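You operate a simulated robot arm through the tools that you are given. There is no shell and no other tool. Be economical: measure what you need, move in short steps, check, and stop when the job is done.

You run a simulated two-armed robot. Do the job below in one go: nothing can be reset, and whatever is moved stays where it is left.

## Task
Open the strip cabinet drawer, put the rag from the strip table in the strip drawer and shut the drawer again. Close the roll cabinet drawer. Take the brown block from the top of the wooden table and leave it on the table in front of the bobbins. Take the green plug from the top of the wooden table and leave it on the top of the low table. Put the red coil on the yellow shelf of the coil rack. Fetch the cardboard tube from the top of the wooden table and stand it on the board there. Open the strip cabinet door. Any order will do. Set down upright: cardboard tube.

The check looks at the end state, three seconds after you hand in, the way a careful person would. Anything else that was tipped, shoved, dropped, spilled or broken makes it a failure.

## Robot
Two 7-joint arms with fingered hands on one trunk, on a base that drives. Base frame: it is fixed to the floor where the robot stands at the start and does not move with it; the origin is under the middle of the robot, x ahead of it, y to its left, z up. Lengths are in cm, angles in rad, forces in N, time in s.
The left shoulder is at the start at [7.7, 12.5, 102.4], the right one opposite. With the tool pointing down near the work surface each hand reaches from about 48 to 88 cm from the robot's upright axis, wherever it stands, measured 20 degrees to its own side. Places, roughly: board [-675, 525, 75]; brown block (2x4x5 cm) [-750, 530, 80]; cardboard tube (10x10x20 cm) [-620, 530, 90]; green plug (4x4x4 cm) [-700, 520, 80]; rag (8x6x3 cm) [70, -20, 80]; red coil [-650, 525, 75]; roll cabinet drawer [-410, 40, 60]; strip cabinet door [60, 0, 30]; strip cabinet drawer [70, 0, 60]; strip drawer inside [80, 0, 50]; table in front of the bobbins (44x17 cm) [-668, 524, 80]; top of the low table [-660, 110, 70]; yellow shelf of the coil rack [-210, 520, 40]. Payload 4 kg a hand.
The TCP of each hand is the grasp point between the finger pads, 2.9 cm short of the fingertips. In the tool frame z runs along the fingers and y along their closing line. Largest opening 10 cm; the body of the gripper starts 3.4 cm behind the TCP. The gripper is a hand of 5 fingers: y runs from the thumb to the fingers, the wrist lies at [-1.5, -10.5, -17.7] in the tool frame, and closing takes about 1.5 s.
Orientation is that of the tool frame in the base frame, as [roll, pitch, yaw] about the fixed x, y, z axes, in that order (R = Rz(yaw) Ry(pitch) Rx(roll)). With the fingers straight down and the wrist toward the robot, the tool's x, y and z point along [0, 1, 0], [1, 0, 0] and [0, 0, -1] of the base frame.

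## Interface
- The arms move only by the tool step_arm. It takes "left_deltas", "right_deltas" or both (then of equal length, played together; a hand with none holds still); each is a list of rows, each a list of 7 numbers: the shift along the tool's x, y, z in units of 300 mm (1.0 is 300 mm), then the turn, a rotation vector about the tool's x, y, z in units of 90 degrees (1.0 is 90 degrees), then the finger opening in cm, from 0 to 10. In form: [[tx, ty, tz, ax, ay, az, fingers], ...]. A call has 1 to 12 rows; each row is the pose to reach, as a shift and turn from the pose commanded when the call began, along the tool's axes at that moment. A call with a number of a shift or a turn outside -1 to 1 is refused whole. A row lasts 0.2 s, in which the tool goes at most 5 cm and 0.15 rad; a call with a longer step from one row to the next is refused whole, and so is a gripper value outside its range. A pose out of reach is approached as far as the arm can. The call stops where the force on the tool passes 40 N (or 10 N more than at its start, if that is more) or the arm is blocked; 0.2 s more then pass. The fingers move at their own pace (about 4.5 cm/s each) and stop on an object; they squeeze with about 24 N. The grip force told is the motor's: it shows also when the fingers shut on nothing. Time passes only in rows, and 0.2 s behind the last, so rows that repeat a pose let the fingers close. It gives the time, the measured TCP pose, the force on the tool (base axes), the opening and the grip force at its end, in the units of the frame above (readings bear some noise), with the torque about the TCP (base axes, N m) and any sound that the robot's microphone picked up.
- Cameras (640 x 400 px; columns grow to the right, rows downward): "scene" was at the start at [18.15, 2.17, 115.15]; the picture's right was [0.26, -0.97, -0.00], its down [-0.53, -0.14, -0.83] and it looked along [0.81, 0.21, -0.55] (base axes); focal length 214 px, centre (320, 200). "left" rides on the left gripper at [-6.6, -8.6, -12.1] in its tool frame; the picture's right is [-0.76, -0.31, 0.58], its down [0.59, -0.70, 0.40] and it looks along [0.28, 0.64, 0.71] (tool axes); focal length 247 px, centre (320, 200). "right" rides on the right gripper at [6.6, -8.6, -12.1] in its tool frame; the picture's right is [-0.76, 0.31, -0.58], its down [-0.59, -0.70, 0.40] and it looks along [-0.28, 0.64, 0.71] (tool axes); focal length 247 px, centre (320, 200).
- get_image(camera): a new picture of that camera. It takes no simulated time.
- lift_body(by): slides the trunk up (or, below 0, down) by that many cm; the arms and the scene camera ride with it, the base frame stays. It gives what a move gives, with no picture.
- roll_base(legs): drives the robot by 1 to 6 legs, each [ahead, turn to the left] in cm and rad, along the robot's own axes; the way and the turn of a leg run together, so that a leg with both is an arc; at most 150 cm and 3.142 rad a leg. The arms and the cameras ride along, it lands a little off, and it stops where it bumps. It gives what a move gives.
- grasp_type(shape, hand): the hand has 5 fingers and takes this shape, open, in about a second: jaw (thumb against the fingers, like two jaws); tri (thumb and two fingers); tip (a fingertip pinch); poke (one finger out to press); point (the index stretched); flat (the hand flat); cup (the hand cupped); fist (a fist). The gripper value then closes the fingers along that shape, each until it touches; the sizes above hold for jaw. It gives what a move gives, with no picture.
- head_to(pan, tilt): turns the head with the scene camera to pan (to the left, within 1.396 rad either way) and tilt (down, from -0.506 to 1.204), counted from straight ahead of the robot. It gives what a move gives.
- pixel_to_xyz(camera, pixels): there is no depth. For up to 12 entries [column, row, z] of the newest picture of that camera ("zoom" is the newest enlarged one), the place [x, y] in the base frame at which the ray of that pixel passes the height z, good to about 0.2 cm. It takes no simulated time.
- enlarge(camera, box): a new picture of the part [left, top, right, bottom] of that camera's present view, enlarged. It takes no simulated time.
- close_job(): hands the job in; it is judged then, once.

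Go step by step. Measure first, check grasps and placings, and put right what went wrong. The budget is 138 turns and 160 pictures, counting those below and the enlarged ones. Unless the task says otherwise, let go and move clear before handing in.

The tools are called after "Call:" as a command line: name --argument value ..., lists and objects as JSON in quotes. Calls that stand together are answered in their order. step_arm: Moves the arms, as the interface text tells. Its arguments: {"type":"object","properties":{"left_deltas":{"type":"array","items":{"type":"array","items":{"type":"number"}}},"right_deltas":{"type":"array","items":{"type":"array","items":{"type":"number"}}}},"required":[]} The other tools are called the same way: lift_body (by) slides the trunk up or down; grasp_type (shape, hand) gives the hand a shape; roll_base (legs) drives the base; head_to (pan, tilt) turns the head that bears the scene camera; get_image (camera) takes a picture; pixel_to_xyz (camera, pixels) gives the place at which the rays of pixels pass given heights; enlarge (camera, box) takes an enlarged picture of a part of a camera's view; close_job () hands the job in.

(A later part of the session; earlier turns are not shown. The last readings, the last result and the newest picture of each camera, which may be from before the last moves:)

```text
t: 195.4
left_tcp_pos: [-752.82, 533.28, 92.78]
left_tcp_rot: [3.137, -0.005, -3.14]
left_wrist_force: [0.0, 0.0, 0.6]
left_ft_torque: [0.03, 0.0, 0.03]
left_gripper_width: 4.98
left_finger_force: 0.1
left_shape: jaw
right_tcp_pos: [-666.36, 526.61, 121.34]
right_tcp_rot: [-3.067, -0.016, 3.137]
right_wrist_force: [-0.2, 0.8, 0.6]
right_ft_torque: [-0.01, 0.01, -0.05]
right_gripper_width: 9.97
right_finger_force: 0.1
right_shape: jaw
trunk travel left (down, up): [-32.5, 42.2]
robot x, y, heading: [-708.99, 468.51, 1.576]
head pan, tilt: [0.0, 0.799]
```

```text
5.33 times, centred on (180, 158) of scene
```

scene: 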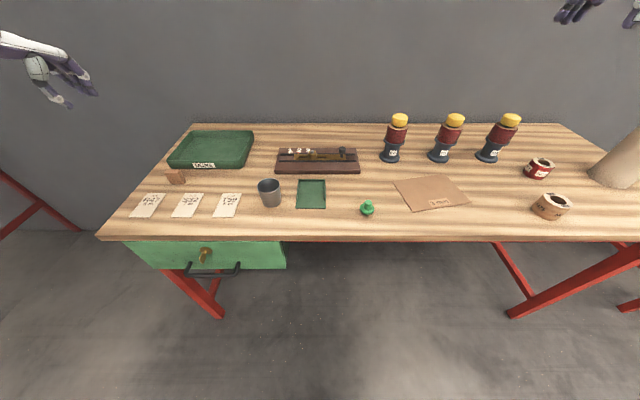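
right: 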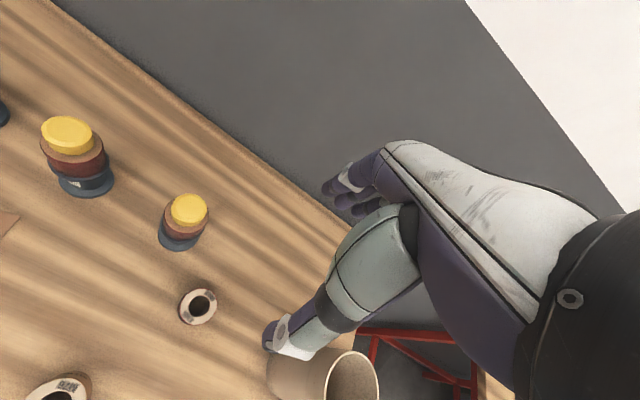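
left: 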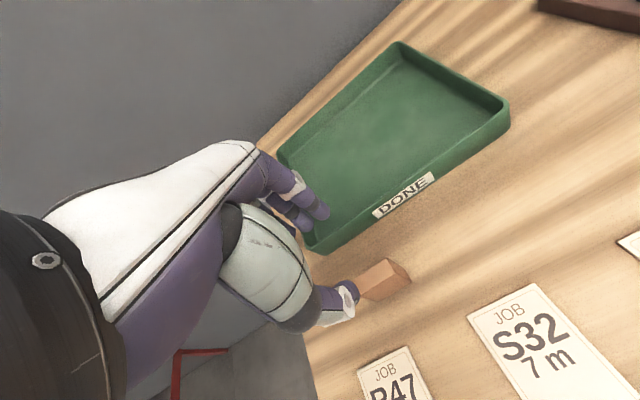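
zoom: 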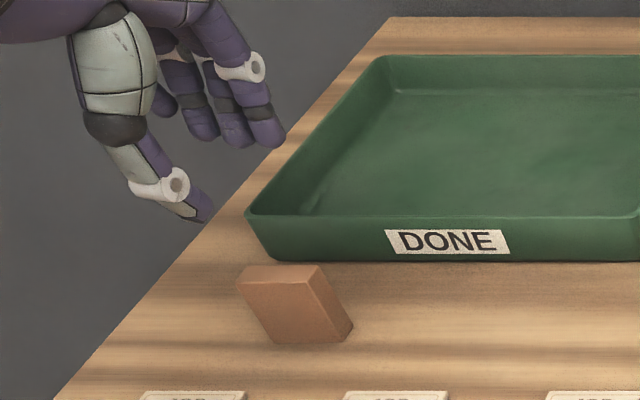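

I'll check the block's top corners from the left camera, zoomed.

Call:
enlarge --camera "left" --box '[340, 240, 436, 300]'

Call:
pixel_to_xyz --camera "scene" --pixels '[[171.5, 184.3, 79.6], [184, 184.3, 79.6], [186, 181.3, 79.6], [177.6, 173, 84.6], [179.7, 169.8, 84.6], [164.4, 172.8, 84.6]]'

```text
6.67 times, centred on (388, 270) of left
```

zoom: 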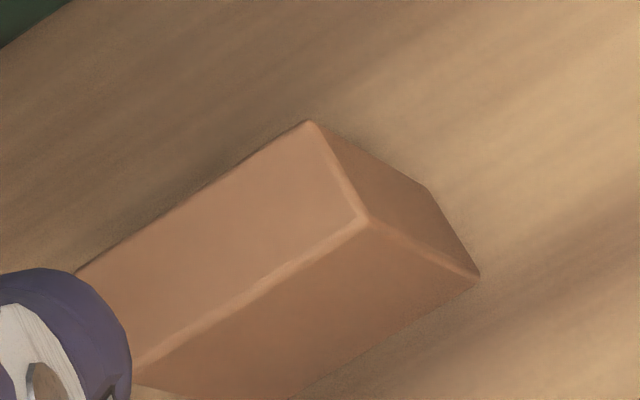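

```text
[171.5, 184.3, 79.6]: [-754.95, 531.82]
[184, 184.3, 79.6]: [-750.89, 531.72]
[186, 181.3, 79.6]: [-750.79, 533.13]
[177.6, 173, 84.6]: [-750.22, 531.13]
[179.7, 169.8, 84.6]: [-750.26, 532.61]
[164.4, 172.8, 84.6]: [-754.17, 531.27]
```

Call:
pixel_to_xyz --camera "zoom" --pixels '[[310, 122, 84.6], [368, 218, 84.6], [75, 270, 84.6], [135, 375, 84.6], [310, 122, 83], [368, 218, 83], [75, 270, 83], [478, 275, 79.6], [425, 190, 79.6]]'

```text
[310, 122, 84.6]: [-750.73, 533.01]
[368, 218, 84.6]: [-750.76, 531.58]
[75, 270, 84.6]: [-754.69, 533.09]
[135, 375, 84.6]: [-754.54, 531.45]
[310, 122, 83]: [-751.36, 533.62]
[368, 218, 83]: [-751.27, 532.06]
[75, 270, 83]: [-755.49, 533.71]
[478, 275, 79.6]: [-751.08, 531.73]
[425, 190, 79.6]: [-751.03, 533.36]
```

The block centre is (-752.7, 532.35). I'll descend to TCP z 83.2, correcting y by -0.9, then close.

Call:
step_arm --left_deltas '[[0, -0.03, 0.1, 0, 0, 0, 5], [0, -0.03, 0.2, 0, 0, 0, 5], [0, -0.03, 0.28, 0, 0, 0, 5], [0, -0.03, 0.32, 0, 0, 0, 5], [0, -0.03, 0.32, 0, 0, 0, 0], [0, -0.03, 0.32, 0, 0, 0, 0], [0, -0.03, 0.32, 0, 0, 0, 0], [0, -0.03, 0.32, 0, 0, 0, 0], [0, -0.03, 0.32, 0, 0, 0, 0]]'

Call:
get_image --camera "left"

```text
t: 197.4
left_tcp_pos: [-752.89, 532.39, 83.15]
left_tcp_rot: [3.135, -0.006, 3.141]
left_wrist_force: [0.6, -0.3, -0.6]
left_ft_torque: [0.01, 0.0, 0.01]
left_gripper_width: 1.11
left_finger_force: 24.0
left_shape: jaw
right_tcp_pos: [-666.39, 526.42, 121.43]
right_tcp_rot: [-3.067, -0.015, 3.136]
right_wrist_force: [0.8, -0.2, 0.0]
right_ft_torque: [0.03, 0.01, 0.03]
right_gripper_width: 10.02
right_finger_force: 0.0
right_shape: jaw
trunk travel left (down, up): [-32.5, 42.2]
robot x, y, heading: [-709.12, 468.11, 1.574]
head pan, tilt: [0.0, 0.799]
```

```text
76 pictures are left
```

left: 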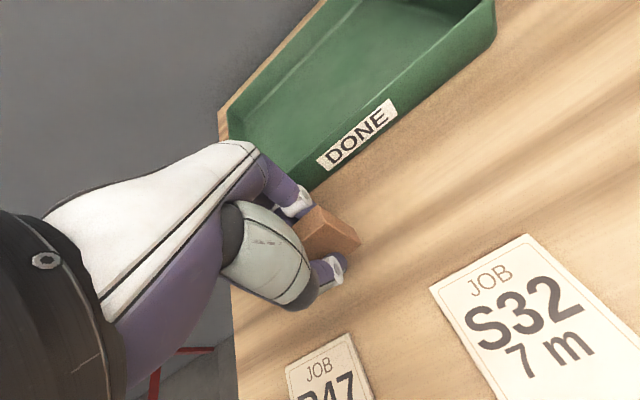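

The block is held (fingers at 1.1 cm, 24 N). I'll lift it, then shift the base right to about x = -662.

Call:
step_arm --left_deltas '[[0, 0, -0.1, 0, 0, 0, 0], [0, 0, -0.25, 0, 0, 0, 0], [0, 0, -0.4, 0, 0, 0, 0], [0, 0, -0.55, 0, 0, 0, 0], [-0.1, 0, -0.68, 0, 0, 0, 0], [-0.24, 0, -0.72, 0, 0, 0, 0], [-0.38, 0, -0.75, 0, 0, 0, 0], [-0.52, 0, -0.75, 0, 0, 0, 0], [-0.65, 0, -0.75, 0, 0, 0, 0]]'

Call:
roll_base --legs '[[-36, 0], [0, -0.9], [60, 0], [0, 0.9]]'

Call:
get_image --camera "scene"

```text
t: 199.4
left_tcp_pos: [-733.27, 532.32, 105.8]
left_tcp_rot: [3.135, -0.008, -3.139]
left_wrist_force: [1.0, -0.3, 0.4]
left_ft_torque: [0.01, -0.01, 0.01]
left_gripper_width: 1.12
left_finger_force: 23.8
left_shape: jaw
right_tcp_pos: [-666.31, 526.46, 121.3]
right_tcp_rot: [-3.067, -0.017, 3.136]
right_wrist_force: [0.4, -0.4, -0.6]
right_ft_torque: [0.02, 0.05, 0.04]
right_gripper_width: 9.97
right_finger_force: 0.1
right_shape: jaw
trunk travel left (down, up): [-32.5, 42.2]
robot x, y, heading: [-709.13, 468.22, 1.576]
head pan, tilt: [0.0, 0.799]
```

```text
t: 209.4
left_tcp_pos: [-685.02, 534.26, 105.71]
left_tcp_rot: [3.136, -0.006, 3.126]
left_wrist_force: [-1.4, -0.2, -0.3]
left_ft_torque: [0.0, -0.01, -0.01]
left_gripper_width: 1.08
left_finger_force: 24.1
left_shape: jaw
right_tcp_pos: [-618.13, 527.31, 121.34]
right_tcp_rot: [-3.066, -0.016, 3.119]
right_wrist_force: [-0.2, -0.1, -0.6]
right_ft_torque: [0.01, 0.0, -0.03]
right_gripper_width: 9.98
right_finger_force: 0.1
right_shape: jaw
trunk travel left (down, up): [-32.5, 42.2]
robot x, y, heading: [-661.71, 469.64, 1.555]
head pan, tilt: [0.0, 0.799]
```

```text
75 pictures are left
```

scene: 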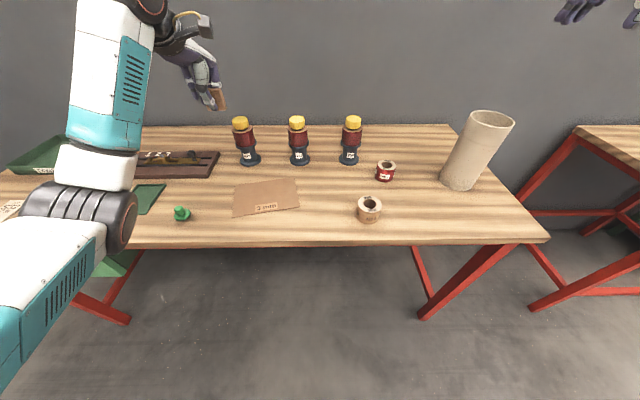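

I'm at x = -662 with the block held. I'll carry it to (-658.5, 521.5), between the board and the M76 coil, and lower to z 90.

Call:
step_arm --left_deltas '[[0, -0.14, 0, 0, 0, 0, 0], [0, -0.28, 0, 0, 0, 0, 0], [-0.1, -0.4, 0, 0, 0, 0, 0], [-0.24, -0.427, 0, 0, 0, 0, 0], [-0.4, -0.427, 0, 0, 0, 0, 0], [-0.56, -0.427, 0, 0, 0, 0, 0], [-0.72, -0.427, 0.05, 0, 0, 0, 0], [-0.85, -0.427, 0.12, 0, 0, 0, 0], [-0.883, -0.427, 0.25, 0, 0, 0, 0], [-0.883, -0.427, 0.4, 0, 0, 0, 0], [-0.883, -0.427, 0.52, 0, 0, 0, 0]]'

Call:
get_image --camera "left"

Call:
get_image --camera "scene"

```text
refused: row 7 steps farther than a row can; nothing moved
```

```text
74 pictures are left
```

left: 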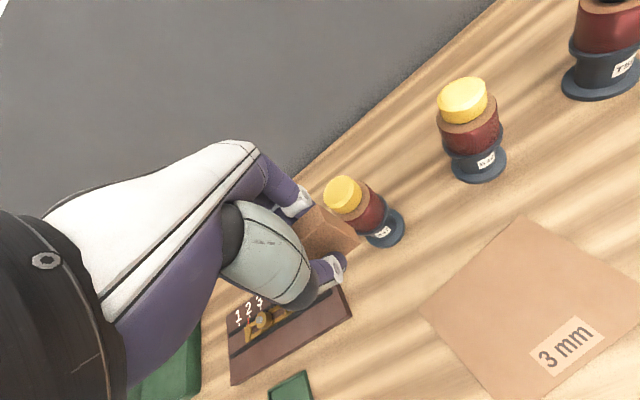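

```text
73 pictures are left
```

scene: 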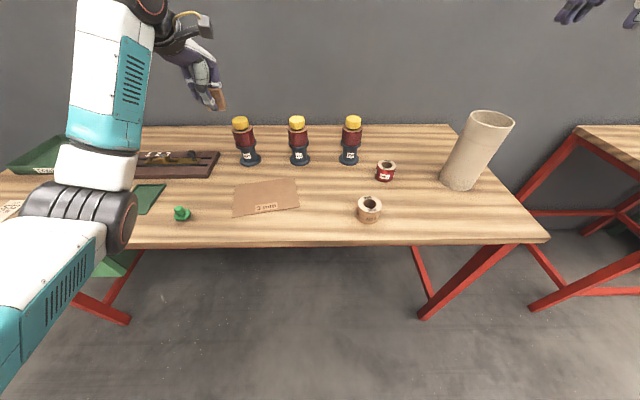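

Refused again for one long row, so I'll use smaller steps, with the move alone this time.

Call:
step_arm --left_deltas '[[0, -0.14, 0, 0, 0, 0, 0], [0, -0.28, 0, 0, 0, 0, 0], [-0.1, -0.38, 0, 0, 0, 0, 0], [-0.23, -0.427, 0, 0, 0, 0, 0], [-0.37, -0.427, 0, 0, 0, 0, 0], [-0.51, -0.427, 0, 0, 0, 0, 0], [-0.65, -0.427, 0.05, 0, 0, 0, 0], [-0.78, -0.427, 0.12, 0, 0, 0, 0], [-0.883, -0.427, 0.22, 0, 0, 0, 0], [-0.883, -0.427, 0.36, 0, 0, 0, 0], [-0.883, -0.427, 0.5, 0, 0, 0, 0]]'

```text
t: 211.8
left_tcp_pos: [-658.77, 521.14, 90.48]
left_tcp_rot: [3.137, -0.004, 3.127]
left_wrist_force: [-0.5, -0.8, -0.6]
left_ft_torque: [0.02, 0.01, -0.01]
left_gripper_width: 1.1
left_finger_force: 24.1
left_shape: jaw
right_tcp_pos: [-618.09, 527.37, 121.44]
right_tcp_rot: [-3.066, -0.018, 3.12]
right_wrist_force: [0.0, 0.2, -0.3]
right_ft_torque: [-0.01, 0.01, -0.01]
right_gripper_width: 10.01
right_finger_force: 0.2
right_shape: jaw
trunk travel left (down, up): [-32.5, 42.2]
robot x, y, heading: [-662.08, 469.64, 1.561]
head pan, tilt: [0.0, 0.799]
```

I'm above (-658.8, 521.1). I'll lower to z 83.4 slowly.

Call:
step_arm --left_deltas '[[0, 0, 0.1, 0, 0, 0, 0], [0, 0, 0.18, 0, 0, 0, 0], [0, 0, 0.215, 0, 0, 0, 0], [0, 0, 0.235, 0, 0, 0, 0], [0, 0, 0.235, 0, 0, 0, 0]]'

Call:
get_image --camera "left"

Call:
enlarge --camera "scene" --box '[220, 130, 460, 250]'

```text
t: 213.0
left_tcp_pos: [-658.77, 521.14, 83.56]
left_tcp_rot: [3.138, -0.004, 3.126]
left_wrist_force: [0.0, -0.1, -0.9]
left_ft_torque: [0.02, -0.06, -0.02]
left_gripper_width: 1.06
left_finger_force: 23.6
left_shape: jaw
right_tcp_pos: [-618.11, 527.29, 121.32]
right_tcp_rot: [-3.066, -0.018, 3.12]
right_wrist_force: [-0.6, 0.1, -0.3]
right_ft_torque: [0.01, 0.01, 0.02]
right_gripper_width: 9.98
right_finger_force: 0.0
right_shape: jaw
trunk travel left (down, up): [-32.5, 42.2]
robot x, y, heading: [-661.7, 469.63, 1.557]
head pan, tilt: [0.0, 0.799]
```

```text
72 pictures are left
```

left: 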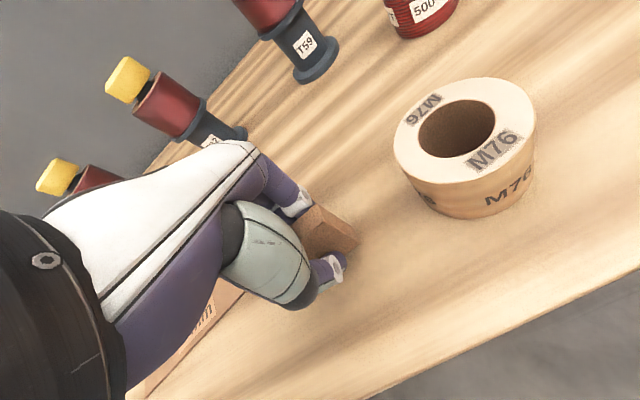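

```text
2.67 times, centred on (340, 190) of scene
```

zoom: 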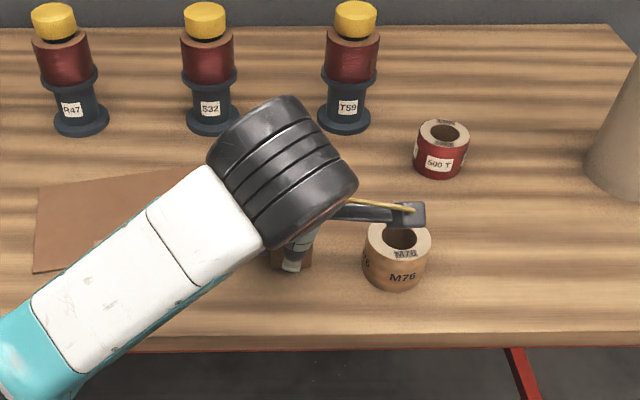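

The block is just above the table, clear of the coil. I'll lower 0.3 cm more, open and lift.

Call:
step_arm --left_deltas '[[0, 0, 0.01, 0, 0, 0, 0], [0, 0, 0.01, 0, 0, 0, 4], [0, 0, 0.01, 0, 0, 0, 4], [0, 0, 0.01, 0, 0, 0, 4], [0, 0, 0.01, 0, 0, 0, 4], [0, 0, -0.1, 0, 0, 0, 4], [0, 0, -0.22, 0, 0, 0, 4], [0, 0, -0.36, 0, 0, 0, 4], [0, 0, -0.5, 0, 0, 0, 4], [0.13, 0, -0.55, 0, 0, 0, 4], [0.27, 0, -0.6, 0, 0, 0, 4], [0.4, 0, -0.65, 0, 0, 0, 4]]'

Call:
enlarge --camera "scene" --box '[220, 130, 460, 250]'

```text
t: 215.6
left_tcp_pos: [-670.82, 521.09, 103.07]
left_tcp_rot: [3.137, -0.005, 3.124]
left_wrist_force: [-0.2, -0.3, -0.6]
left_ft_torque: [0.0, -0.04, -0.02]
left_gripper_width: 3.96
left_finger_force: 0.1
left_shape: jaw
right_tcp_pos: [-618.23, 527.34, 121.44]
right_tcp_rot: [-3.068, -0.016, 3.119]
right_wrist_force: [-0.4, 0.1, -0.4]
right_ft_torque: [-0.02, 0.0, -0.02]
right_gripper_width: 10.0
right_finger_force: 0.1
right_shape: jaw
trunk travel left (down, up): [-32.5, 42.2]
robot x, y, heading: [-662.07, 469.37, 1.561]
head pan, tilt: [0.0, 0.799]
```

```text
2.67 times, centred on (340, 190) of scene
```

zoom: 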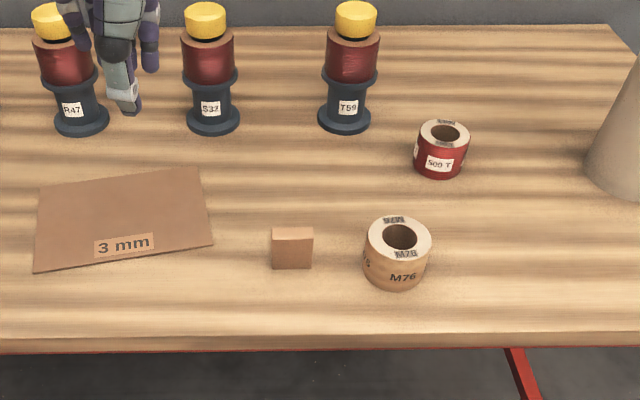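

The block stands free on the table in front of the bobbins. Next the tube: look from the right camera.

Call:
get_image --camera "right"

Call:
enlarge --camera "scene" --box '[400, 90, 560, 210]'

```text
69 pictures are left
```

right: 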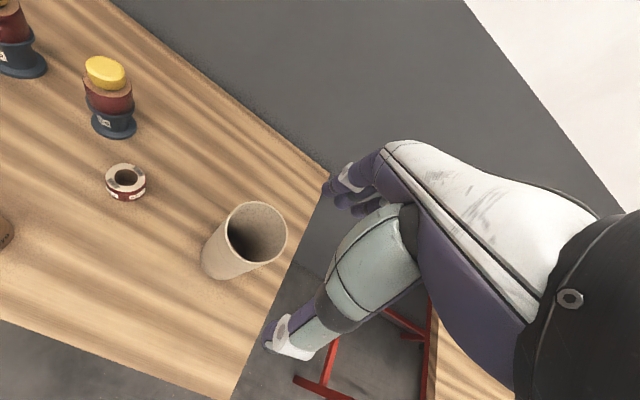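

```text
3.33 times, centred on (480, 150) of scene
```

zoom: 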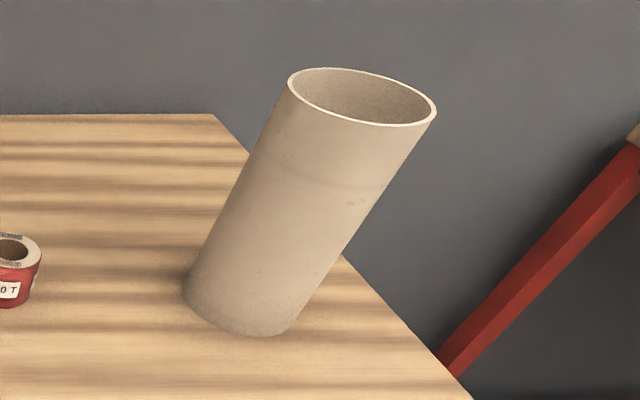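

Call:
pixel_to_xyz --camera "right" --pixels '[[227, 238, 99.6], [287, 234, 99.6], [260, 202, 99.6], [250, 264, 99.6], [227, 238, 97], [287, 234, 97], [260, 202, 97], [250, 264, 97]]'

Call:
pixel_to_xyz --camera "zoom" --pixels '[[288, 82, 99.6], [437, 110, 99.6], [350, 68, 99.6], [375, 126, 99.6], [288, 82, 97], [437, 110, 97], [350, 68, 97], [375, 126, 97], [184, 290, 79.6], [293, 320, 79.6], [245, 335, 79.6]]'

```text
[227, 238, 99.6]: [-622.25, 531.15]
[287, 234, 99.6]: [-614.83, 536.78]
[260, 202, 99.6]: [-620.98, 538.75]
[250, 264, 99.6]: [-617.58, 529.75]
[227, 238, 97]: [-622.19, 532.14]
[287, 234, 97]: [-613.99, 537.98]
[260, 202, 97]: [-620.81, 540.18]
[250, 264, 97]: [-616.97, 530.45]
```

```text
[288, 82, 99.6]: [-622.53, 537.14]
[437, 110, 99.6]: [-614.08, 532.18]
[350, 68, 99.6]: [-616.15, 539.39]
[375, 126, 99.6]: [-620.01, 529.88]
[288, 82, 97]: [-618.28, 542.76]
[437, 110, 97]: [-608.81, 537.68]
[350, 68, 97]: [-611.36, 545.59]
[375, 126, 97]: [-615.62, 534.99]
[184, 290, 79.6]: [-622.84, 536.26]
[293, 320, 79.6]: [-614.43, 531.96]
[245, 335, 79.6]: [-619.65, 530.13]
```

The rim is centred at (-618.6, 534.3) at z 99.6 with diameter about 9.7, too wide for an outside grasp. I'll pinch the near wall with a tip grasp, after moving the left hand away.

Call:
step_arm --left_deltas '[[0.14, 0, -0.03, 0, 0, 0, 5], [0.28, 0, -0.06, 0, 0, 0, 5], [0.42, 0, -0.1, 0, 0, 0, 5], [0.56, 0, -0.1, 0, 0, 0, 5], [0.7, 0, -0.1, 0, 0, 0, 5], [0.84, 0, -0.1, 0, 0, 0, 5], [0.98, 0, -0.1, 0, 0, 0, 5]]'

Call:
grasp_type --shape "tip" --hand "right"

Call:
get_image --camera "right"

```text
t: 217.2
left_tcp_pos: [-700.15, 521.54, 106.3]
left_tcp_rot: [3.135, -0.005, 3.126]
left_wrist_force: [0.3, -0.3, -0.6]
left_ft_torque: [0.0, -0.01, 0.0]
left_gripper_width: 5.0
left_finger_force: 0.0
left_shape: jaw
right_tcp_pos: [-618.27, 527.25, 121.47]
right_tcp_rot: [-3.069, -0.015, 3.119]
right_wrist_force: [0.0, 0.7, 1.0]
right_ft_torque: [0.0, -0.01, 0.0]
right_gripper_width: 9.99
right_finger_force: 0.0
right_shape: jaw
trunk travel left (down, up): [-32.5, 42.2]
robot x, y, heading: [-662.06, 469.68, 1.555]
head pan, tilt: [0.0, 0.799]
```

```text
t: 218.1
left_tcp_pos: [-700.08, 521.58, 106.29]
left_tcp_rot: [3.136, -0.005, 3.127]
left_wrist_force: [0.0, -0.2, -0.4]
left_ft_torque: [-0.02, 0.02, -0.01]
left_gripper_width: 4.97
left_finger_force: 0.2
left_shape: jaw
right_tcp_pos: [-618.28, 527.36, 121.36]
right_tcp_rot: [-3.066, -0.018, 3.121]
right_wrist_force: [0.8, 1.0, 0.6]
right_ft_torque: [0.03, -0.03, 0.01]
right_gripper_width: 10.0
right_finger_force: 0.0
right_shape: tip
trunk travel left (down, up): [-32.5, 42.2]
robot x, y, heading: [-661.92, 469.76, 1.559]
head pan, tilt: [0.0, 0.799]
```

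```text
67 pictures are left
```

right: 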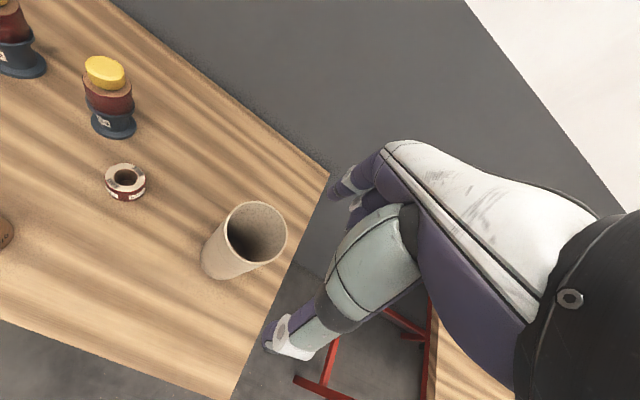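

The tip shape is set, with only the index extended. I'll level the hand, descend over the near wall at y 529.5 with opening 5, and look.

Call:
step_arm --right_deltas '[[0, 0.04, 0.1, -0.024, 0, 0, 5], [0.01, 0.075, 0.22, -0.048, 0, 0, 5], [0.01, 0.075, 0.36, -0.048, 0, 0, 5], [0.01, 0.075, 0.5, -0.048, 0, 0, 5], [0.01, 0.075, 0.6, -0.048, 0, 0, 5]]'

Call:
get_image --camera "right"

Call:
enlarge --camera "scene" --box '[400, 60, 560, 180]'

```text
t: 219.3
left_tcp_pos: [-700.08, 521.77, 106.17]
left_tcp_rot: [3.136, -0.007, 3.125]
left_wrist_force: [-0.1, 0.4, 0.2]
left_ft_torque: [0.03, 0.0, 0.01]
left_gripper_width: 4.96
left_finger_force: 0.1
left_shape: jaw
right_tcp_pos: [-618.8, 528.13, 103.36]
right_tcp_rot: [3.141, -0.015, 3.12]
right_wrist_force: [-0.2, 0.0, 0.0]
right_ft_torque: [-0.01, 0.02, 0.0]
right_gripper_width: 5.05
right_finger_force: 0.0
right_shape: tip
trunk travel left (down, up): [-32.5, 42.2]
robot x, y, heading: [-661.81, 469.72, 1.557]
head pan, tilt: [0.0, 0.799]
```

```text
66 pictures are left
```

right: 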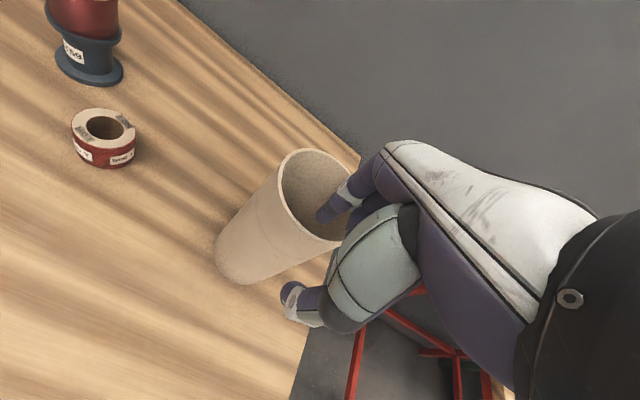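

```text
3.33 times, centred on (480, 120) of scene
```

zoom: 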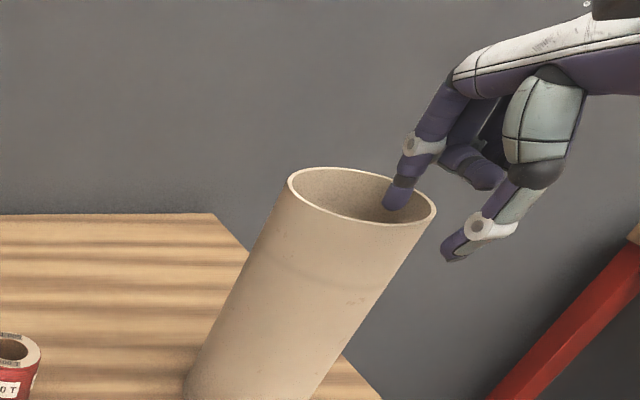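

Index inside, thumb outside. I'll shift 1.4 cm forward, descend 4 cm and close.

Call:
step_arm --right_deltas '[[0, 0.045, 0, 0, 0, 0, 5], [0, 0.045, 0.07, 0, 0, 0, 5], [0, 0.045, 0.14, 0, 0, 0, 5], [0, 0.045, 0.14, 0, 0, 0, 0], [0, 0.045, 0.14, 0, 0, 0, 0], [0, 0.045, 0.14, 0, 0, 0, 0], [0, 0.045, 0.14, 0, 0, 0, 0], [0, 0.045, 0.14, 0, 0, 0, 0]]'

Call:
get_image --camera "right"

```text
t: 220.0
left_tcp_pos: [-700.09, 521.65, 106.31]
left_tcp_rot: [3.137, -0.006, 3.124]
left_wrist_force: [-0.3, 1.5, 0.6]
left_ft_torque: [-0.06, 0.01, 0.01]
left_gripper_width: 4.99
left_finger_force: 0.2
left_shape: jaw
right_tcp_pos: [-618.61, 529.8, 102.82]
right_tcp_rot: [3.096, -0.02, 3.118]
right_wrist_force: [-2.1, -1.6, 18.9]
right_ft_torque: [0.4, -0.05, -0.01]
right_gripper_width: 4.8
right_finger_force: 0.0
right_shape: tip
trunk travel left (down, up): [-32.5, 42.2]
robot x, y, heading: [-662.0, 469.7, 1.558]
head pan, tilt: [0.0, 0.799]
stopped in row 3 (right hand): the force on the tool passed its limit at 49 N (the readings are from after the stop); the commanded pose is now the measured one
```

```text
64 pictures are left
```

right: 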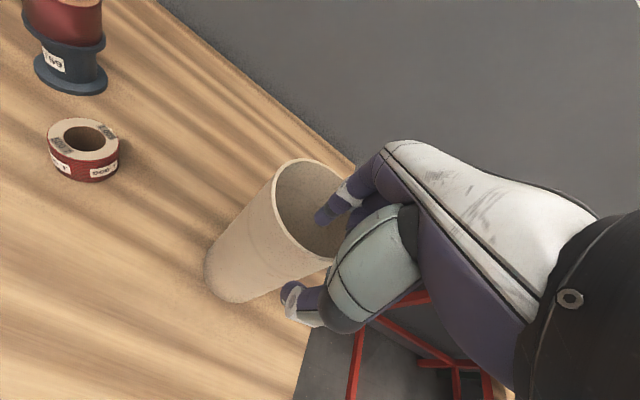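

Something pressed on the rim at TCP z 102. I'll lift 2 cm and look closely.

Call:
step_arm --right_deltas '[[0, 0, -0.06, 0.025, 0, 0, 5], [0, 0, -0.06, 0.025, 0, 0, 5]]'

Call:
enlarge --camera "right" --box '[200, 140, 400, 340]'

Call:
enlarge --camera "scene" --box '[430, 80, 542, 150]'

```text
t: 220.6
left_tcp_pos: [-700.11, 521.68, 106.24]
left_tcp_rot: [3.136, -0.006, 3.127]
left_wrist_force: [-0.5, -0.1, 0.0]
left_ft_torque: [0.02, -0.01, -0.02]
left_gripper_width: 4.96
left_finger_force: 0.1
left_shape: jaw
right_tcp_pos: [-618.69, 529.6, 104.0]
right_tcp_rot: [-3.131, -0.018, 3.118]
right_wrist_force: [-0.4, 0.1, 0.4]
right_ft_torque: [0.04, 0.02, 0.04]
right_gripper_width: 5.02
right_finger_force: 0.1
right_shape: tip
trunk travel left (down, up): [-32.5, 42.2]
robot x, y, heading: [-661.9, 469.29, 1.557]
head pan, tilt: [0.0, 0.799]
```

```text
2.00 times, centred on (300, 240) of right
```

zoom: 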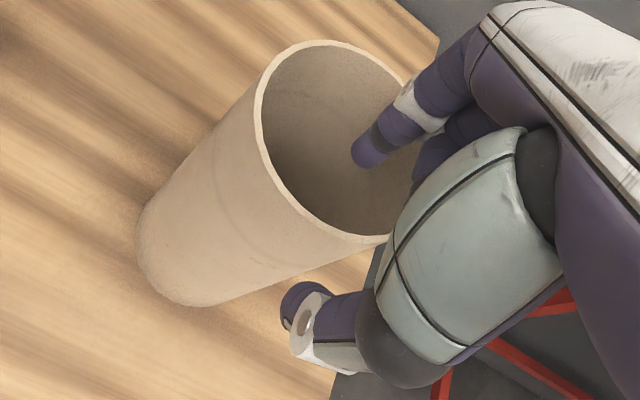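

```text
5.71 times, centred on (486, 115) of scene
```

zoom: 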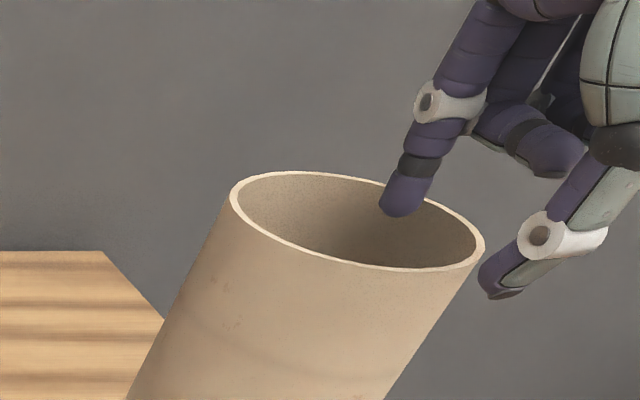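

Call:
pixel_to_xyz --camera "zoom" --pixels '[[400, 212, 101], [400, 212, 99.6], [395, 270, 99.6], [395, 270, 98], [345, 172, 99.6], [232, 195, 99.6], [485, 250, 99.6], [232, 195, 98], [485, 250, 98], [345, 172, 98], [495, 295, 101]]'

Call:
enlarge --camera "right" --box '[200, 140, 360, 320]'

```text
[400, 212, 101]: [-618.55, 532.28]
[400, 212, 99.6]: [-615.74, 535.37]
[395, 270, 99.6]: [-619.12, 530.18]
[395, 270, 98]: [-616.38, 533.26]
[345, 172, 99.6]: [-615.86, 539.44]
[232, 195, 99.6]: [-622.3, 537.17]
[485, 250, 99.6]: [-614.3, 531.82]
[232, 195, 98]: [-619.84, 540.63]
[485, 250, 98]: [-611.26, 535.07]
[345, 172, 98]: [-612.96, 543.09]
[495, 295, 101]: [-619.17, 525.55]
```

```text
2.22 times, centred on (280, 230) of right
```

zoom: 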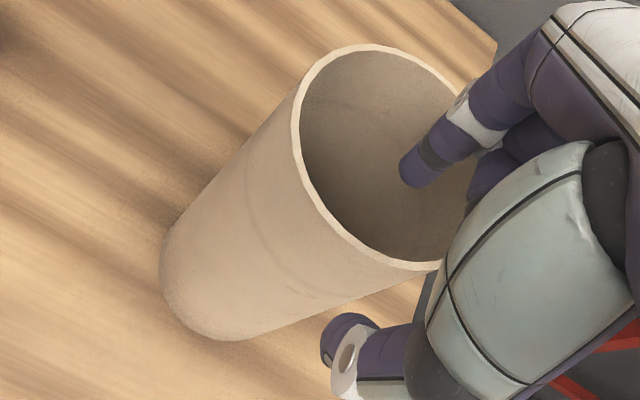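

The torque shows the index tip itself landed on the wall, so the near wall is about 1.5 cm further. I'll shift forward 1.6 cm and descend again.

Call:
step_arm --right_deltas '[[0, 0.053, 0, 0, 0, 0, 5], [0, 0.053, 0.06, 0, 0, 0, 5], [0, 0.053, 0.12, 0, 0, 0, 5], [0, 0.053, 0.16, 0, 0, 0, 5]]'

Call:
enlarge --camera "right" --box '[200, 140, 400, 340]'

```text
t: 221.3
left_tcp_pos: [-700.06, 521.76, 106.29]
left_tcp_rot: [3.137, -0.005, 3.124]
left_wrist_force: [0.0, -0.1, -0.5]
left_ft_torque: [-0.03, -0.03, 0.01]
left_gripper_width: 4.95
left_finger_force: 0.0
left_shape: jaw
right_tcp_pos: [-618.67, 531.37, 102.73]
right_tcp_rot: [3.105, -0.021, 3.12]
right_wrist_force: [-1.5, -2.0, 16.9]
right_ft_torque: [0.39, -0.06, 0.02]
right_gripper_width: 4.83
right_finger_force: 0.0
right_shape: tip
trunk travel left (down, up): [-32.5, 42.2]
robot x, y, heading: [-661.98, 469.43, 1.559]
head pan, tilt: [0.0, 0.799]
stopped in row 3 (right hand): the force on the tool passed its limit at 49 N (the readings are from after the stop); the commanded pose is now the measured one
```

```text
2.00 times, centred on (300, 240) of right
```

zoom: 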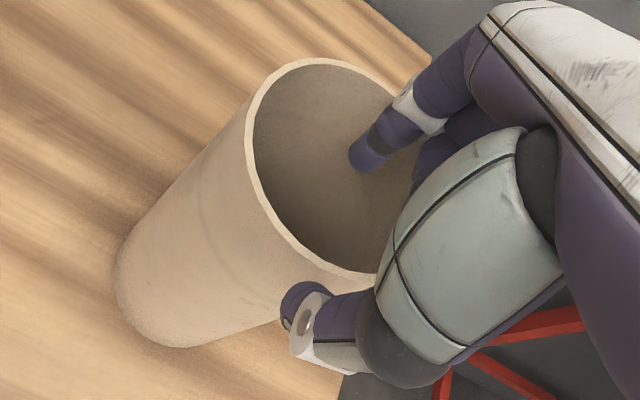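

The finger stops on the tube's open end even well inside the rim, so the tube behaves as closed on top. I'll grasp it from outside with the full 10 cm jaw instead: lift, switch shape, and measure the rim precisely.

Call:
step_arm --right_deltas '[[0, 0, -0.1, 0.025, 0, 0, 8], [0, 0, -0.25, 0.025, 0, 0, 10], [0, -0.05, -0.4, 0.025, 0, 0, 10], [0, -0.1, -0.45, 0.025, 0, 0, 10]]'

Call:
grasp_type --shape "jaw" --hand "right"

Call:
enlarge --camera "right" --box '[180, 140, 340, 290]'

Call:
enlarge --camera "scene" --box '[430, 100, 526, 160]'

```text
t: 222.3
left_tcp_pos: [-700.0, 521.58, 106.21]
left_tcp_rot: [3.136, -0.005, 3.126]
left_wrist_force: [-0.3, 0.0, 0.5]
left_ft_torque: [-0.02, -0.02, 0.0]
left_gripper_width: 4.98
left_finger_force: 0.1
left_shape: jaw
right_tcp_pos: [-618.54, 527.94, 115.52]
right_tcp_rot: [-3.123, -0.022, 3.119]
right_wrist_force: [0.2, -0.3, 0.6]
right_ft_torque: [-0.01, 0.04, -0.01]
right_gripper_width: 9.98
right_finger_force: 0.0
right_shape: tip
trunk travel left (down, up): [-32.5, 42.2]
robot x, y, heading: [-662.09, 469.55, 1.556]
head pan, tilt: [0.0, 0.799]
```

```text
t: 223.2
left_tcp_pos: [-700.08, 521.63, 106.23]
left_tcp_rot: [3.136, -0.005, 3.126]
left_wrist_force: [0.2, 0.5, 0.1]
left_ft_torque: [-0.02, 0.0, -0.04]
left_gripper_width: 4.98
left_finger_force: 0.0
left_shape: jaw
right_tcp_pos: [-618.6, 528.04, 115.52]
right_tcp_rot: [-3.123, -0.02, 3.119]
right_wrist_force: [0.0, 0.2, 1.0]
right_ft_torque: [0.02, 0.01, -0.01]
right_gripper_width: 9.98
right_finger_force: 0.1
right_shape: jaw
trunk travel left (down, up): [-32.5, 42.2]
robot x, y, heading: [-661.92, 469.11, 1.552]
head pan, tilt: [0.0, 0.799]
```

```text
2.67 times, centred on (260, 215) of right
```

zoom: 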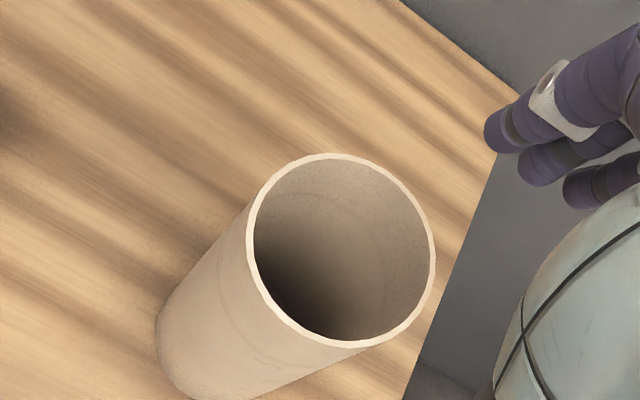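

```text
6.67 times, centred on (478, 130) of scene
```

zoom: 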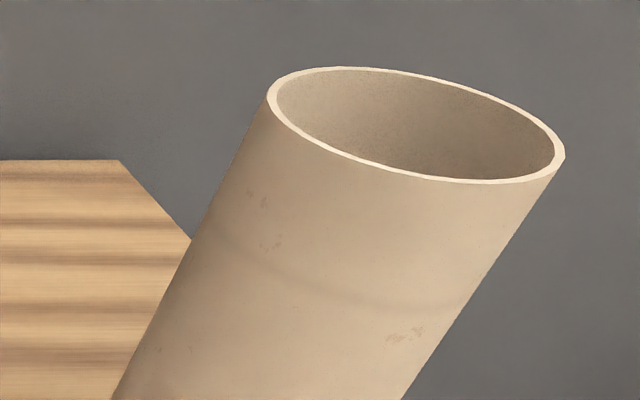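

Call:
pixel_to_xyz --camera "right" --pixels '[[272.2, 231.9, 99.6], [343.5, 233.8, 99.6], [301.9, 197.4, 99.6], [314.2, 270.5, 99.6], [278.2, 213.1, 99.6], [335.6, 258.1, 99.6], [331.9, 211.2, 99.6], [283.1, 256.2, 99.6]]'

Call:
pixel_to_xyz --camera "zoom" --pixels '[[267, 95, 99.6], [565, 155, 99.6], [340, 66, 99.6], [455, 184, 99.6], [290, 125, 99.6], [530, 110, 99.6]]'

```text
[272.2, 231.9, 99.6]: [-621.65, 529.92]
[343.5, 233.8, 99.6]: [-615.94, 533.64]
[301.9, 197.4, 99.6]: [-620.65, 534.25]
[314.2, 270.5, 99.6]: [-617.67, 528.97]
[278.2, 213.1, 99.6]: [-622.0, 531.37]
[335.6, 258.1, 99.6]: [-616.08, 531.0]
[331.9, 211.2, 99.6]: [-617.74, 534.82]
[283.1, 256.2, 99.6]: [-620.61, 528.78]
```

```text
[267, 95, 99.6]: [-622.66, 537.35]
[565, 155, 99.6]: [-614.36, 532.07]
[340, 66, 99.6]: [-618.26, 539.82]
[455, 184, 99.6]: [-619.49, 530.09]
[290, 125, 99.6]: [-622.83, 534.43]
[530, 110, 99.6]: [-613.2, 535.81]
```

My zoom conversion was off (the view is 240 wide, origin x = 140). I'll requery.

Call:
pixel_to_xyz --camera "right" --pixels '[[232.2, 231.9, 99.6], [303.5, 233.8, 99.6], [261.9, 197.4, 99.6], [274.2, 270.5, 99.6], [238.2, 213.1, 99.6], [295.6, 258.1, 99.6], [291.9, 211.2, 99.6], [243.1, 256.2, 99.6]]'

```text
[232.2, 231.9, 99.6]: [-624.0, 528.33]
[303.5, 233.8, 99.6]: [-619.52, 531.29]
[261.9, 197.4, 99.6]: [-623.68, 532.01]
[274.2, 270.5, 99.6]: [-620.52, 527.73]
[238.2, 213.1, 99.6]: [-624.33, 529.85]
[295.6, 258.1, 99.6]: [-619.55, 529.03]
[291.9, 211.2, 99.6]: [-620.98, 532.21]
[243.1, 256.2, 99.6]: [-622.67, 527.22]
```

The "right" query uses the older full picture, so I'll re-enlarge and query the zoom itself.

Call:
enlarge --camera "right" --box '[180, 165, 340, 265]'

Call:
pixel_to_xyz --camera "zoom" --pixels '[[209, 268, 99.6], [494, 275, 99.6], [328, 130, 99.6], [377, 422, 99.6], [233, 192, 99.6], [462, 372, 99.6], [448, 185, 99.6], [252, 365, 99.6]]'

```text
4.00 times, centred on (260, 215) of right
```

zoom: 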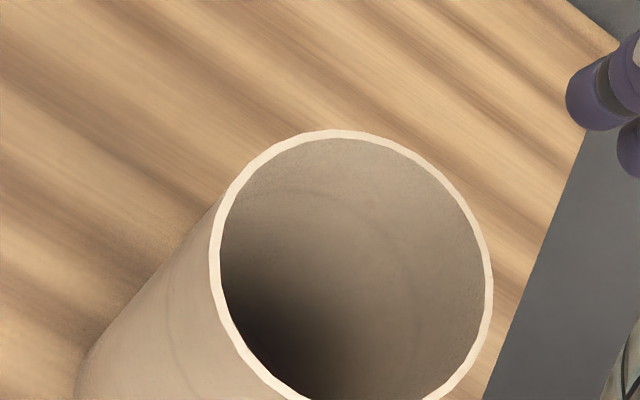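

```text
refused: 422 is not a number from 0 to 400
```

Call:
pixel_to_xyz --camera "zoom" --pixels '[[209, 262, 99.6], [494, 275, 99.6], [333, 129, 99.6], [240, 175, 99.6], [462, 372, 99.6], [450, 185, 99.6], [240, 355, 99.6], [400, 145, 99.6], [220, 212, 99.6], [490, 315, 99.6]]'

```text
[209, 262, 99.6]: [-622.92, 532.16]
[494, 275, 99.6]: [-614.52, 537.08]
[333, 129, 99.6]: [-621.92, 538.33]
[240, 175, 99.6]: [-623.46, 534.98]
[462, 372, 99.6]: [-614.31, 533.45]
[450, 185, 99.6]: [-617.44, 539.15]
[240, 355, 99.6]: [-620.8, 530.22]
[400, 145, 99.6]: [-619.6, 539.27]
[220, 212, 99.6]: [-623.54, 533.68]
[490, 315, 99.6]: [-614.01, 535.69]
```

The rim centre is (-618.7, 534.7) with diameter about 9.6, so the jaw at 10 should just fit. I'll centre and descend, and if a finger lands the torque will tell me which side.

Call:
step_arm --right_deltas '[[0, 0.12, 0, -0.012, 0, 0, 10], [0, 0.222, 0, -0.012, 0, 0, 10], [0, 0.222, 0.13, -0.012, 0, 0, 10], [0, 0.222, 0.26, -0.012, 0, 0, 10], [0, 0.222, 0.37, -0.012, 0, 0, 10], [0, 0.222, 0.43, -0.012, 0, 0, 10], [0, 0.222, 0.47, -0.012, 0, 0, 10], [0, 0.222, 0.5, -0.012, 0, 0, 10], [0, 0.222, 0.54, -0.012, 0, 0, 10], [0, 0.222, 0.58, -0.012, 0, 0, 10]]'

Call:
enlarge --camera "scene" --box '[400, 60, 560, 180]'

```text
t: 225.4
left_tcp_pos: [-700.21, 521.42, 106.42]
left_tcp_rot: [3.134, -0.003, 3.126]
left_wrist_force: [0.5, -1.3, -0.5]
left_ft_torque: [0.01, 0.02, 0.04]
left_gripper_width: 5.0
left_finger_force: 0.1
left_shape: jaw
right_tcp_pos: [-618.75, 534.32, 98.85]
right_tcp_rot: [3.123, -0.02, 3.117]
right_wrist_force: [1.3, 1.6, 29.8]
right_ft_torque: [0.28, 0.17, 0.04]
right_gripper_width: 10.02
right_finger_force: 0.0
right_shape: jaw
trunk travel left (down, up): [-32.5, 42.2]
robot x, y, heading: [-661.83, 469.47, 1.557]
head pan, tilt: [0.0, 0.799]
```

```text
3.33 times, centred on (480, 120) of scene
```

zoom: 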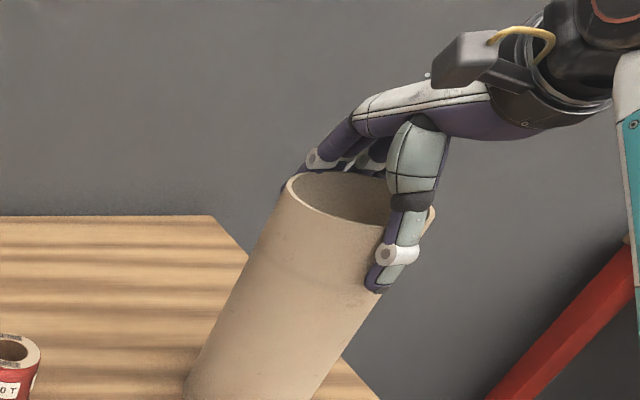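

The fingers straddle the tube with tips about 3.5 cm below the rim. I'll close here.

Call:
step_arm --right_deltas '[[0, 0, 0, 0, 0, 0, 6], [0, 0, 0, 0, 0, 0, 6], [0, 0, 0, 0, 0, 0, 6], [0, 0, 0, 0, 0, 0, 6], [0, 0, -0.02, 0, 0, 0, 6], [0, 0, -0.05, 0, 0, 0, 6], [0, 0, -0.1, 0, 0, 0, 6]]'

Call:
get_image --camera "scene"

```text
t: 227.0
left_tcp_pos: [-700.16, 521.68, 106.21]
left_tcp_rot: [3.135, -0.005, 3.127]
left_wrist_force: [0.1, -0.7, -0.5]
left_ft_torque: [0.0, -0.02, 0.05]
left_gripper_width: 4.97
left_finger_force: 0.3
left_shape: jaw
right_tcp_pos: [-618.65, 534.27, 100.77]
right_tcp_rot: [-3.136, -0.019, 3.119]
right_wrist_force: [-0.6, 0.8, -0.5]
right_ft_torque: [0.01, 0.03, -0.02]
right_gripper_width: 9.09
right_finger_force: 24.1
right_shape: jaw
trunk travel left (down, up): [-32.5, 42.2]
robot x, y, heading: [-661.92, 469.71, 1.56]
head pan, tilt: [0.0, 0.799]
```

```text
55 pictures are left
```

scene: 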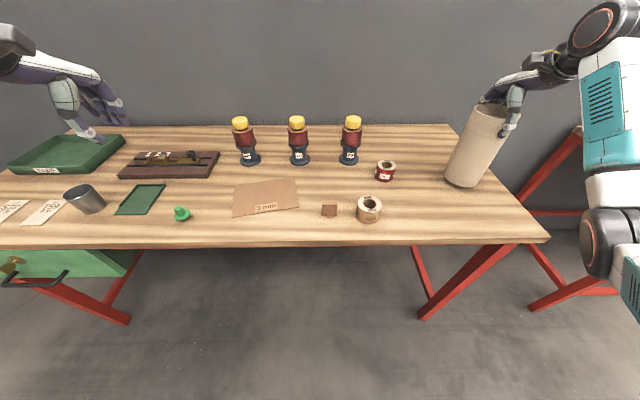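

The tube is held (9.1 cm, 24 N). I'll lift 9 cm and carry it left along y 529, in front of the bobbins and over the coil and block.

Call:
step_arm --right_deltas '[[0, 0, -0.14, 0, 0, 0, 6], [0, 0, -0.28, 0, 0, 0, 6], [0, -0.1, -0.36, 0, 0, 0, 6], [0.1, -0.17, -0.36, 0, 0, 0, 6], [0.22, -0.17, -0.36, 0, 0, 0, 6], [0.34, -0.17, -0.36, 0, 0, 0, 6], [0.46, -0.17, -0.36, 0, 0, 0, 6], [0.58, -0.17, -0.36, 0, 0, 0, 6], [0.7, -0.17, -0.36, 0, 0, 0, 6], [0.82, -0.17, -0.36, 0, 0, 0, 6], [0.94, -0.17, -0.36, 0, 0, 0, 6]]'

Call:
get_image --camera "scene"

```text
t: 229.4
left_tcp_pos: [-700.11, 521.74, 106.17]
left_tcp_rot: [3.137, -0.005, 3.126]
left_wrist_force: [-0.5, -0.5, 0.9]
left_ft_torque: [0.0, 0.0, -0.03]
left_gripper_width: 4.95
left_finger_force: 0.0
left_shape: jaw
right_tcp_pos: [-646.7, 529.97, 112.46]
right_tcp_rot: [3.14, -0.019, 3.116]
right_wrist_force: [-0.9, -0.8, -1.3]
right_ft_torque: [0.02, 0.0, -0.01]
right_gripper_width: 9.09
right_finger_force: 24.4
right_shape: jaw
trunk travel left (down, up): [-32.5, 42.2]
robot x, y, heading: [-662.32, 469.61, 1.554]
head pan, tilt: [0.0, 0.799]
```

```text
54 pictures are left
```

scene: 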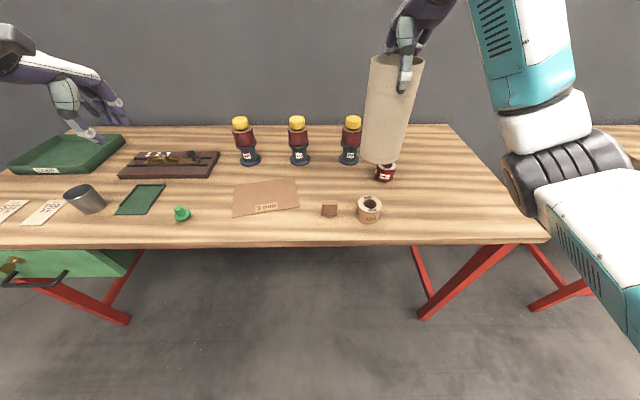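

Next, on to x = -676 above the board.

Call:
step_arm --right_deltas '[[0.12, -0.02, 0, 0, 0, 0, 6], [0.24, -0.03, 0, 0, 0, 0, 6], [0.36, -0.03, 0, 0, 0, 0, 6], [0.48, -0.03, 0, 0, 0, 0, 6], [0.6, -0.03, 0, 0, 0, 0, 6], [0.72, -0.03, 0, 0, 0, 0, 6], [0.84, -0.03, 0, 0, 0, 0, 6], [0.94, -0.03, 0, 0, 0, 0, 6], [0.977, -0.03, 0.05, 0, 0, 0, 6], [0.977, -0.03, 0.18, 0, 0, 0, 6]]'

Call:
get_image --camera "right"

Call:
get_image --camera "scene"

```text
t: 231.6
left_tcp_pos: [-700.09, 521.78, 106.29]
left_tcp_rot: [3.138, -0.006, 3.127]
left_wrist_force: [0.5, -0.7, 0.6]
left_ft_torque: [-0.01, 0.0, 0.04]
left_gripper_width: 4.96
left_finger_force: 0.0
left_shape: jaw
right_tcp_pos: [-676.09, 529.89, 107.45]
right_tcp_rot: [3.141, -0.019, 3.118]
right_wrist_force: [0.7, -0.1, -1.4]
right_ft_torque: [-0.01, 0.0, -0.03]
right_gripper_width: 9.08
right_finger_force: 24.3
right_shape: jaw
trunk travel left (down, up): [-32.5, 42.2]
robot x, y, heading: [-662.07, 469.54, 1.557]
head pan, tilt: [0.0, 0.799]
```

```text
53 pictures are left
```

right: 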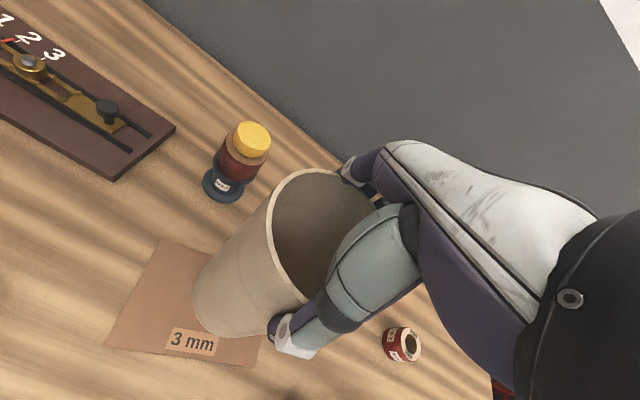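

```text
52 pictures are left
```

scene: 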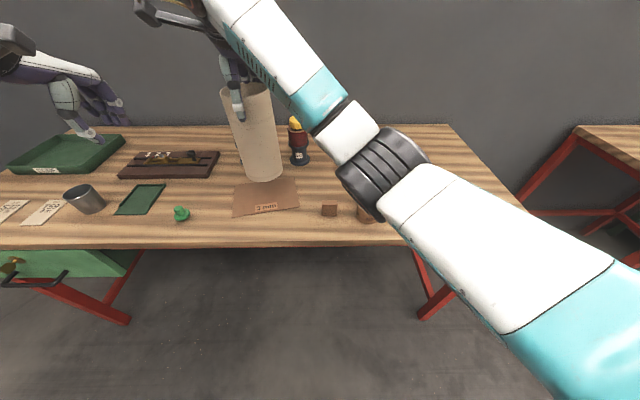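

The tube is over the board with clearance. I'll lower to just above and then to contact.

Call:
step_arm --right_deltas '[[0, -0.03, 0.08, 0, 0, 0, 6], [0, -0.03, 0.16, 0, 0, 0, 6], [0, -0.03, 0.22, 0, 0, 0, 6], [0, -0.03, 0.25, 0, 0, 0, 6], [0, -0.03, 0.265, 0, 0, 0, 6], [0, -0.03, 0.275, 0, 0, 0, 6]]'

Call:
enlarge --camera "scene" --box '[200, 80, 360, 220]'

```text
t: 233.0
left_tcp_pos: [-700.16, 521.65, 106.26]
left_tcp_rot: [3.136, -0.004, 3.126]
left_wrist_force: [0.0, 0.4, -0.2]
left_ft_torque: [0.01, -0.02, 0.01]
left_gripper_width: 4.99
left_finger_force: 0.0
left_shape: jaw
right_tcp_pos: [-676.16, 528.73, 99.33]
right_tcp_rot: [3.139, -0.018, 3.119]
right_wrist_force: [-0.2, -0.4, -0.3]
right_ft_torque: [-0.06, -0.01, 0.03]
right_gripper_width: 9.09
right_finger_force: 24.3
right_shape: jaw
trunk travel left (down, up): [-32.5, 42.2]
robot x, y, heading: [-662.01, 469.36, 1.561]
head pan, tilt: [0.0, 0.799]
```

```text
2.86 times, centred on (280, 150) of scene
```

zoom: 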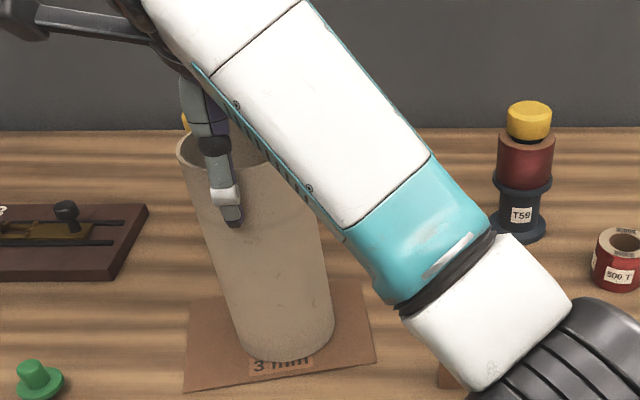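

Looks good over the board. I'll touch down slowly.

Call:
step_arm --right_deltas '[[0, 0, 0.01, 0, 0, 0, 6], [0, 0, 0.02, 0, 0, 0, 6], [0, 0, 0.03, 0, 0, 0, 6], [0, 0, 0.04, 0, 0, 0, 6]]'

```text
t: 234.0
left_tcp_pos: [-700.15, 521.51, 106.19]
left_tcp_rot: [3.137, -0.004, 3.124]
left_wrist_force: [-0.8, 0.3, 0.1]
left_ft_torque: [0.01, 0.01, 0.03]
left_gripper_width: 4.95
left_finger_force: 0.0
left_shape: jaw
right_tcp_pos: [-676.35, 528.84, 99.17]
right_tcp_rot: [3.12, -0.03, 3.12]
right_wrist_force: [3.3, -5.8, 19.1]
right_ft_torque: [-0.58, 0.03, 0.12]
right_gripper_width: 9.11
right_finger_force: 24.0
right_shape: jaw
trunk travel left (down, up): [-32.5, 42.2]
robot x, y, heading: [-662.02, 469.66, 1.559]
head pan, tilt: [0.0, 0.799]
stopped in row 4 (right hand): the force on the tool passed its limit at 42 N (the readings are from after the stop); the commanded pose is now the measured one
```

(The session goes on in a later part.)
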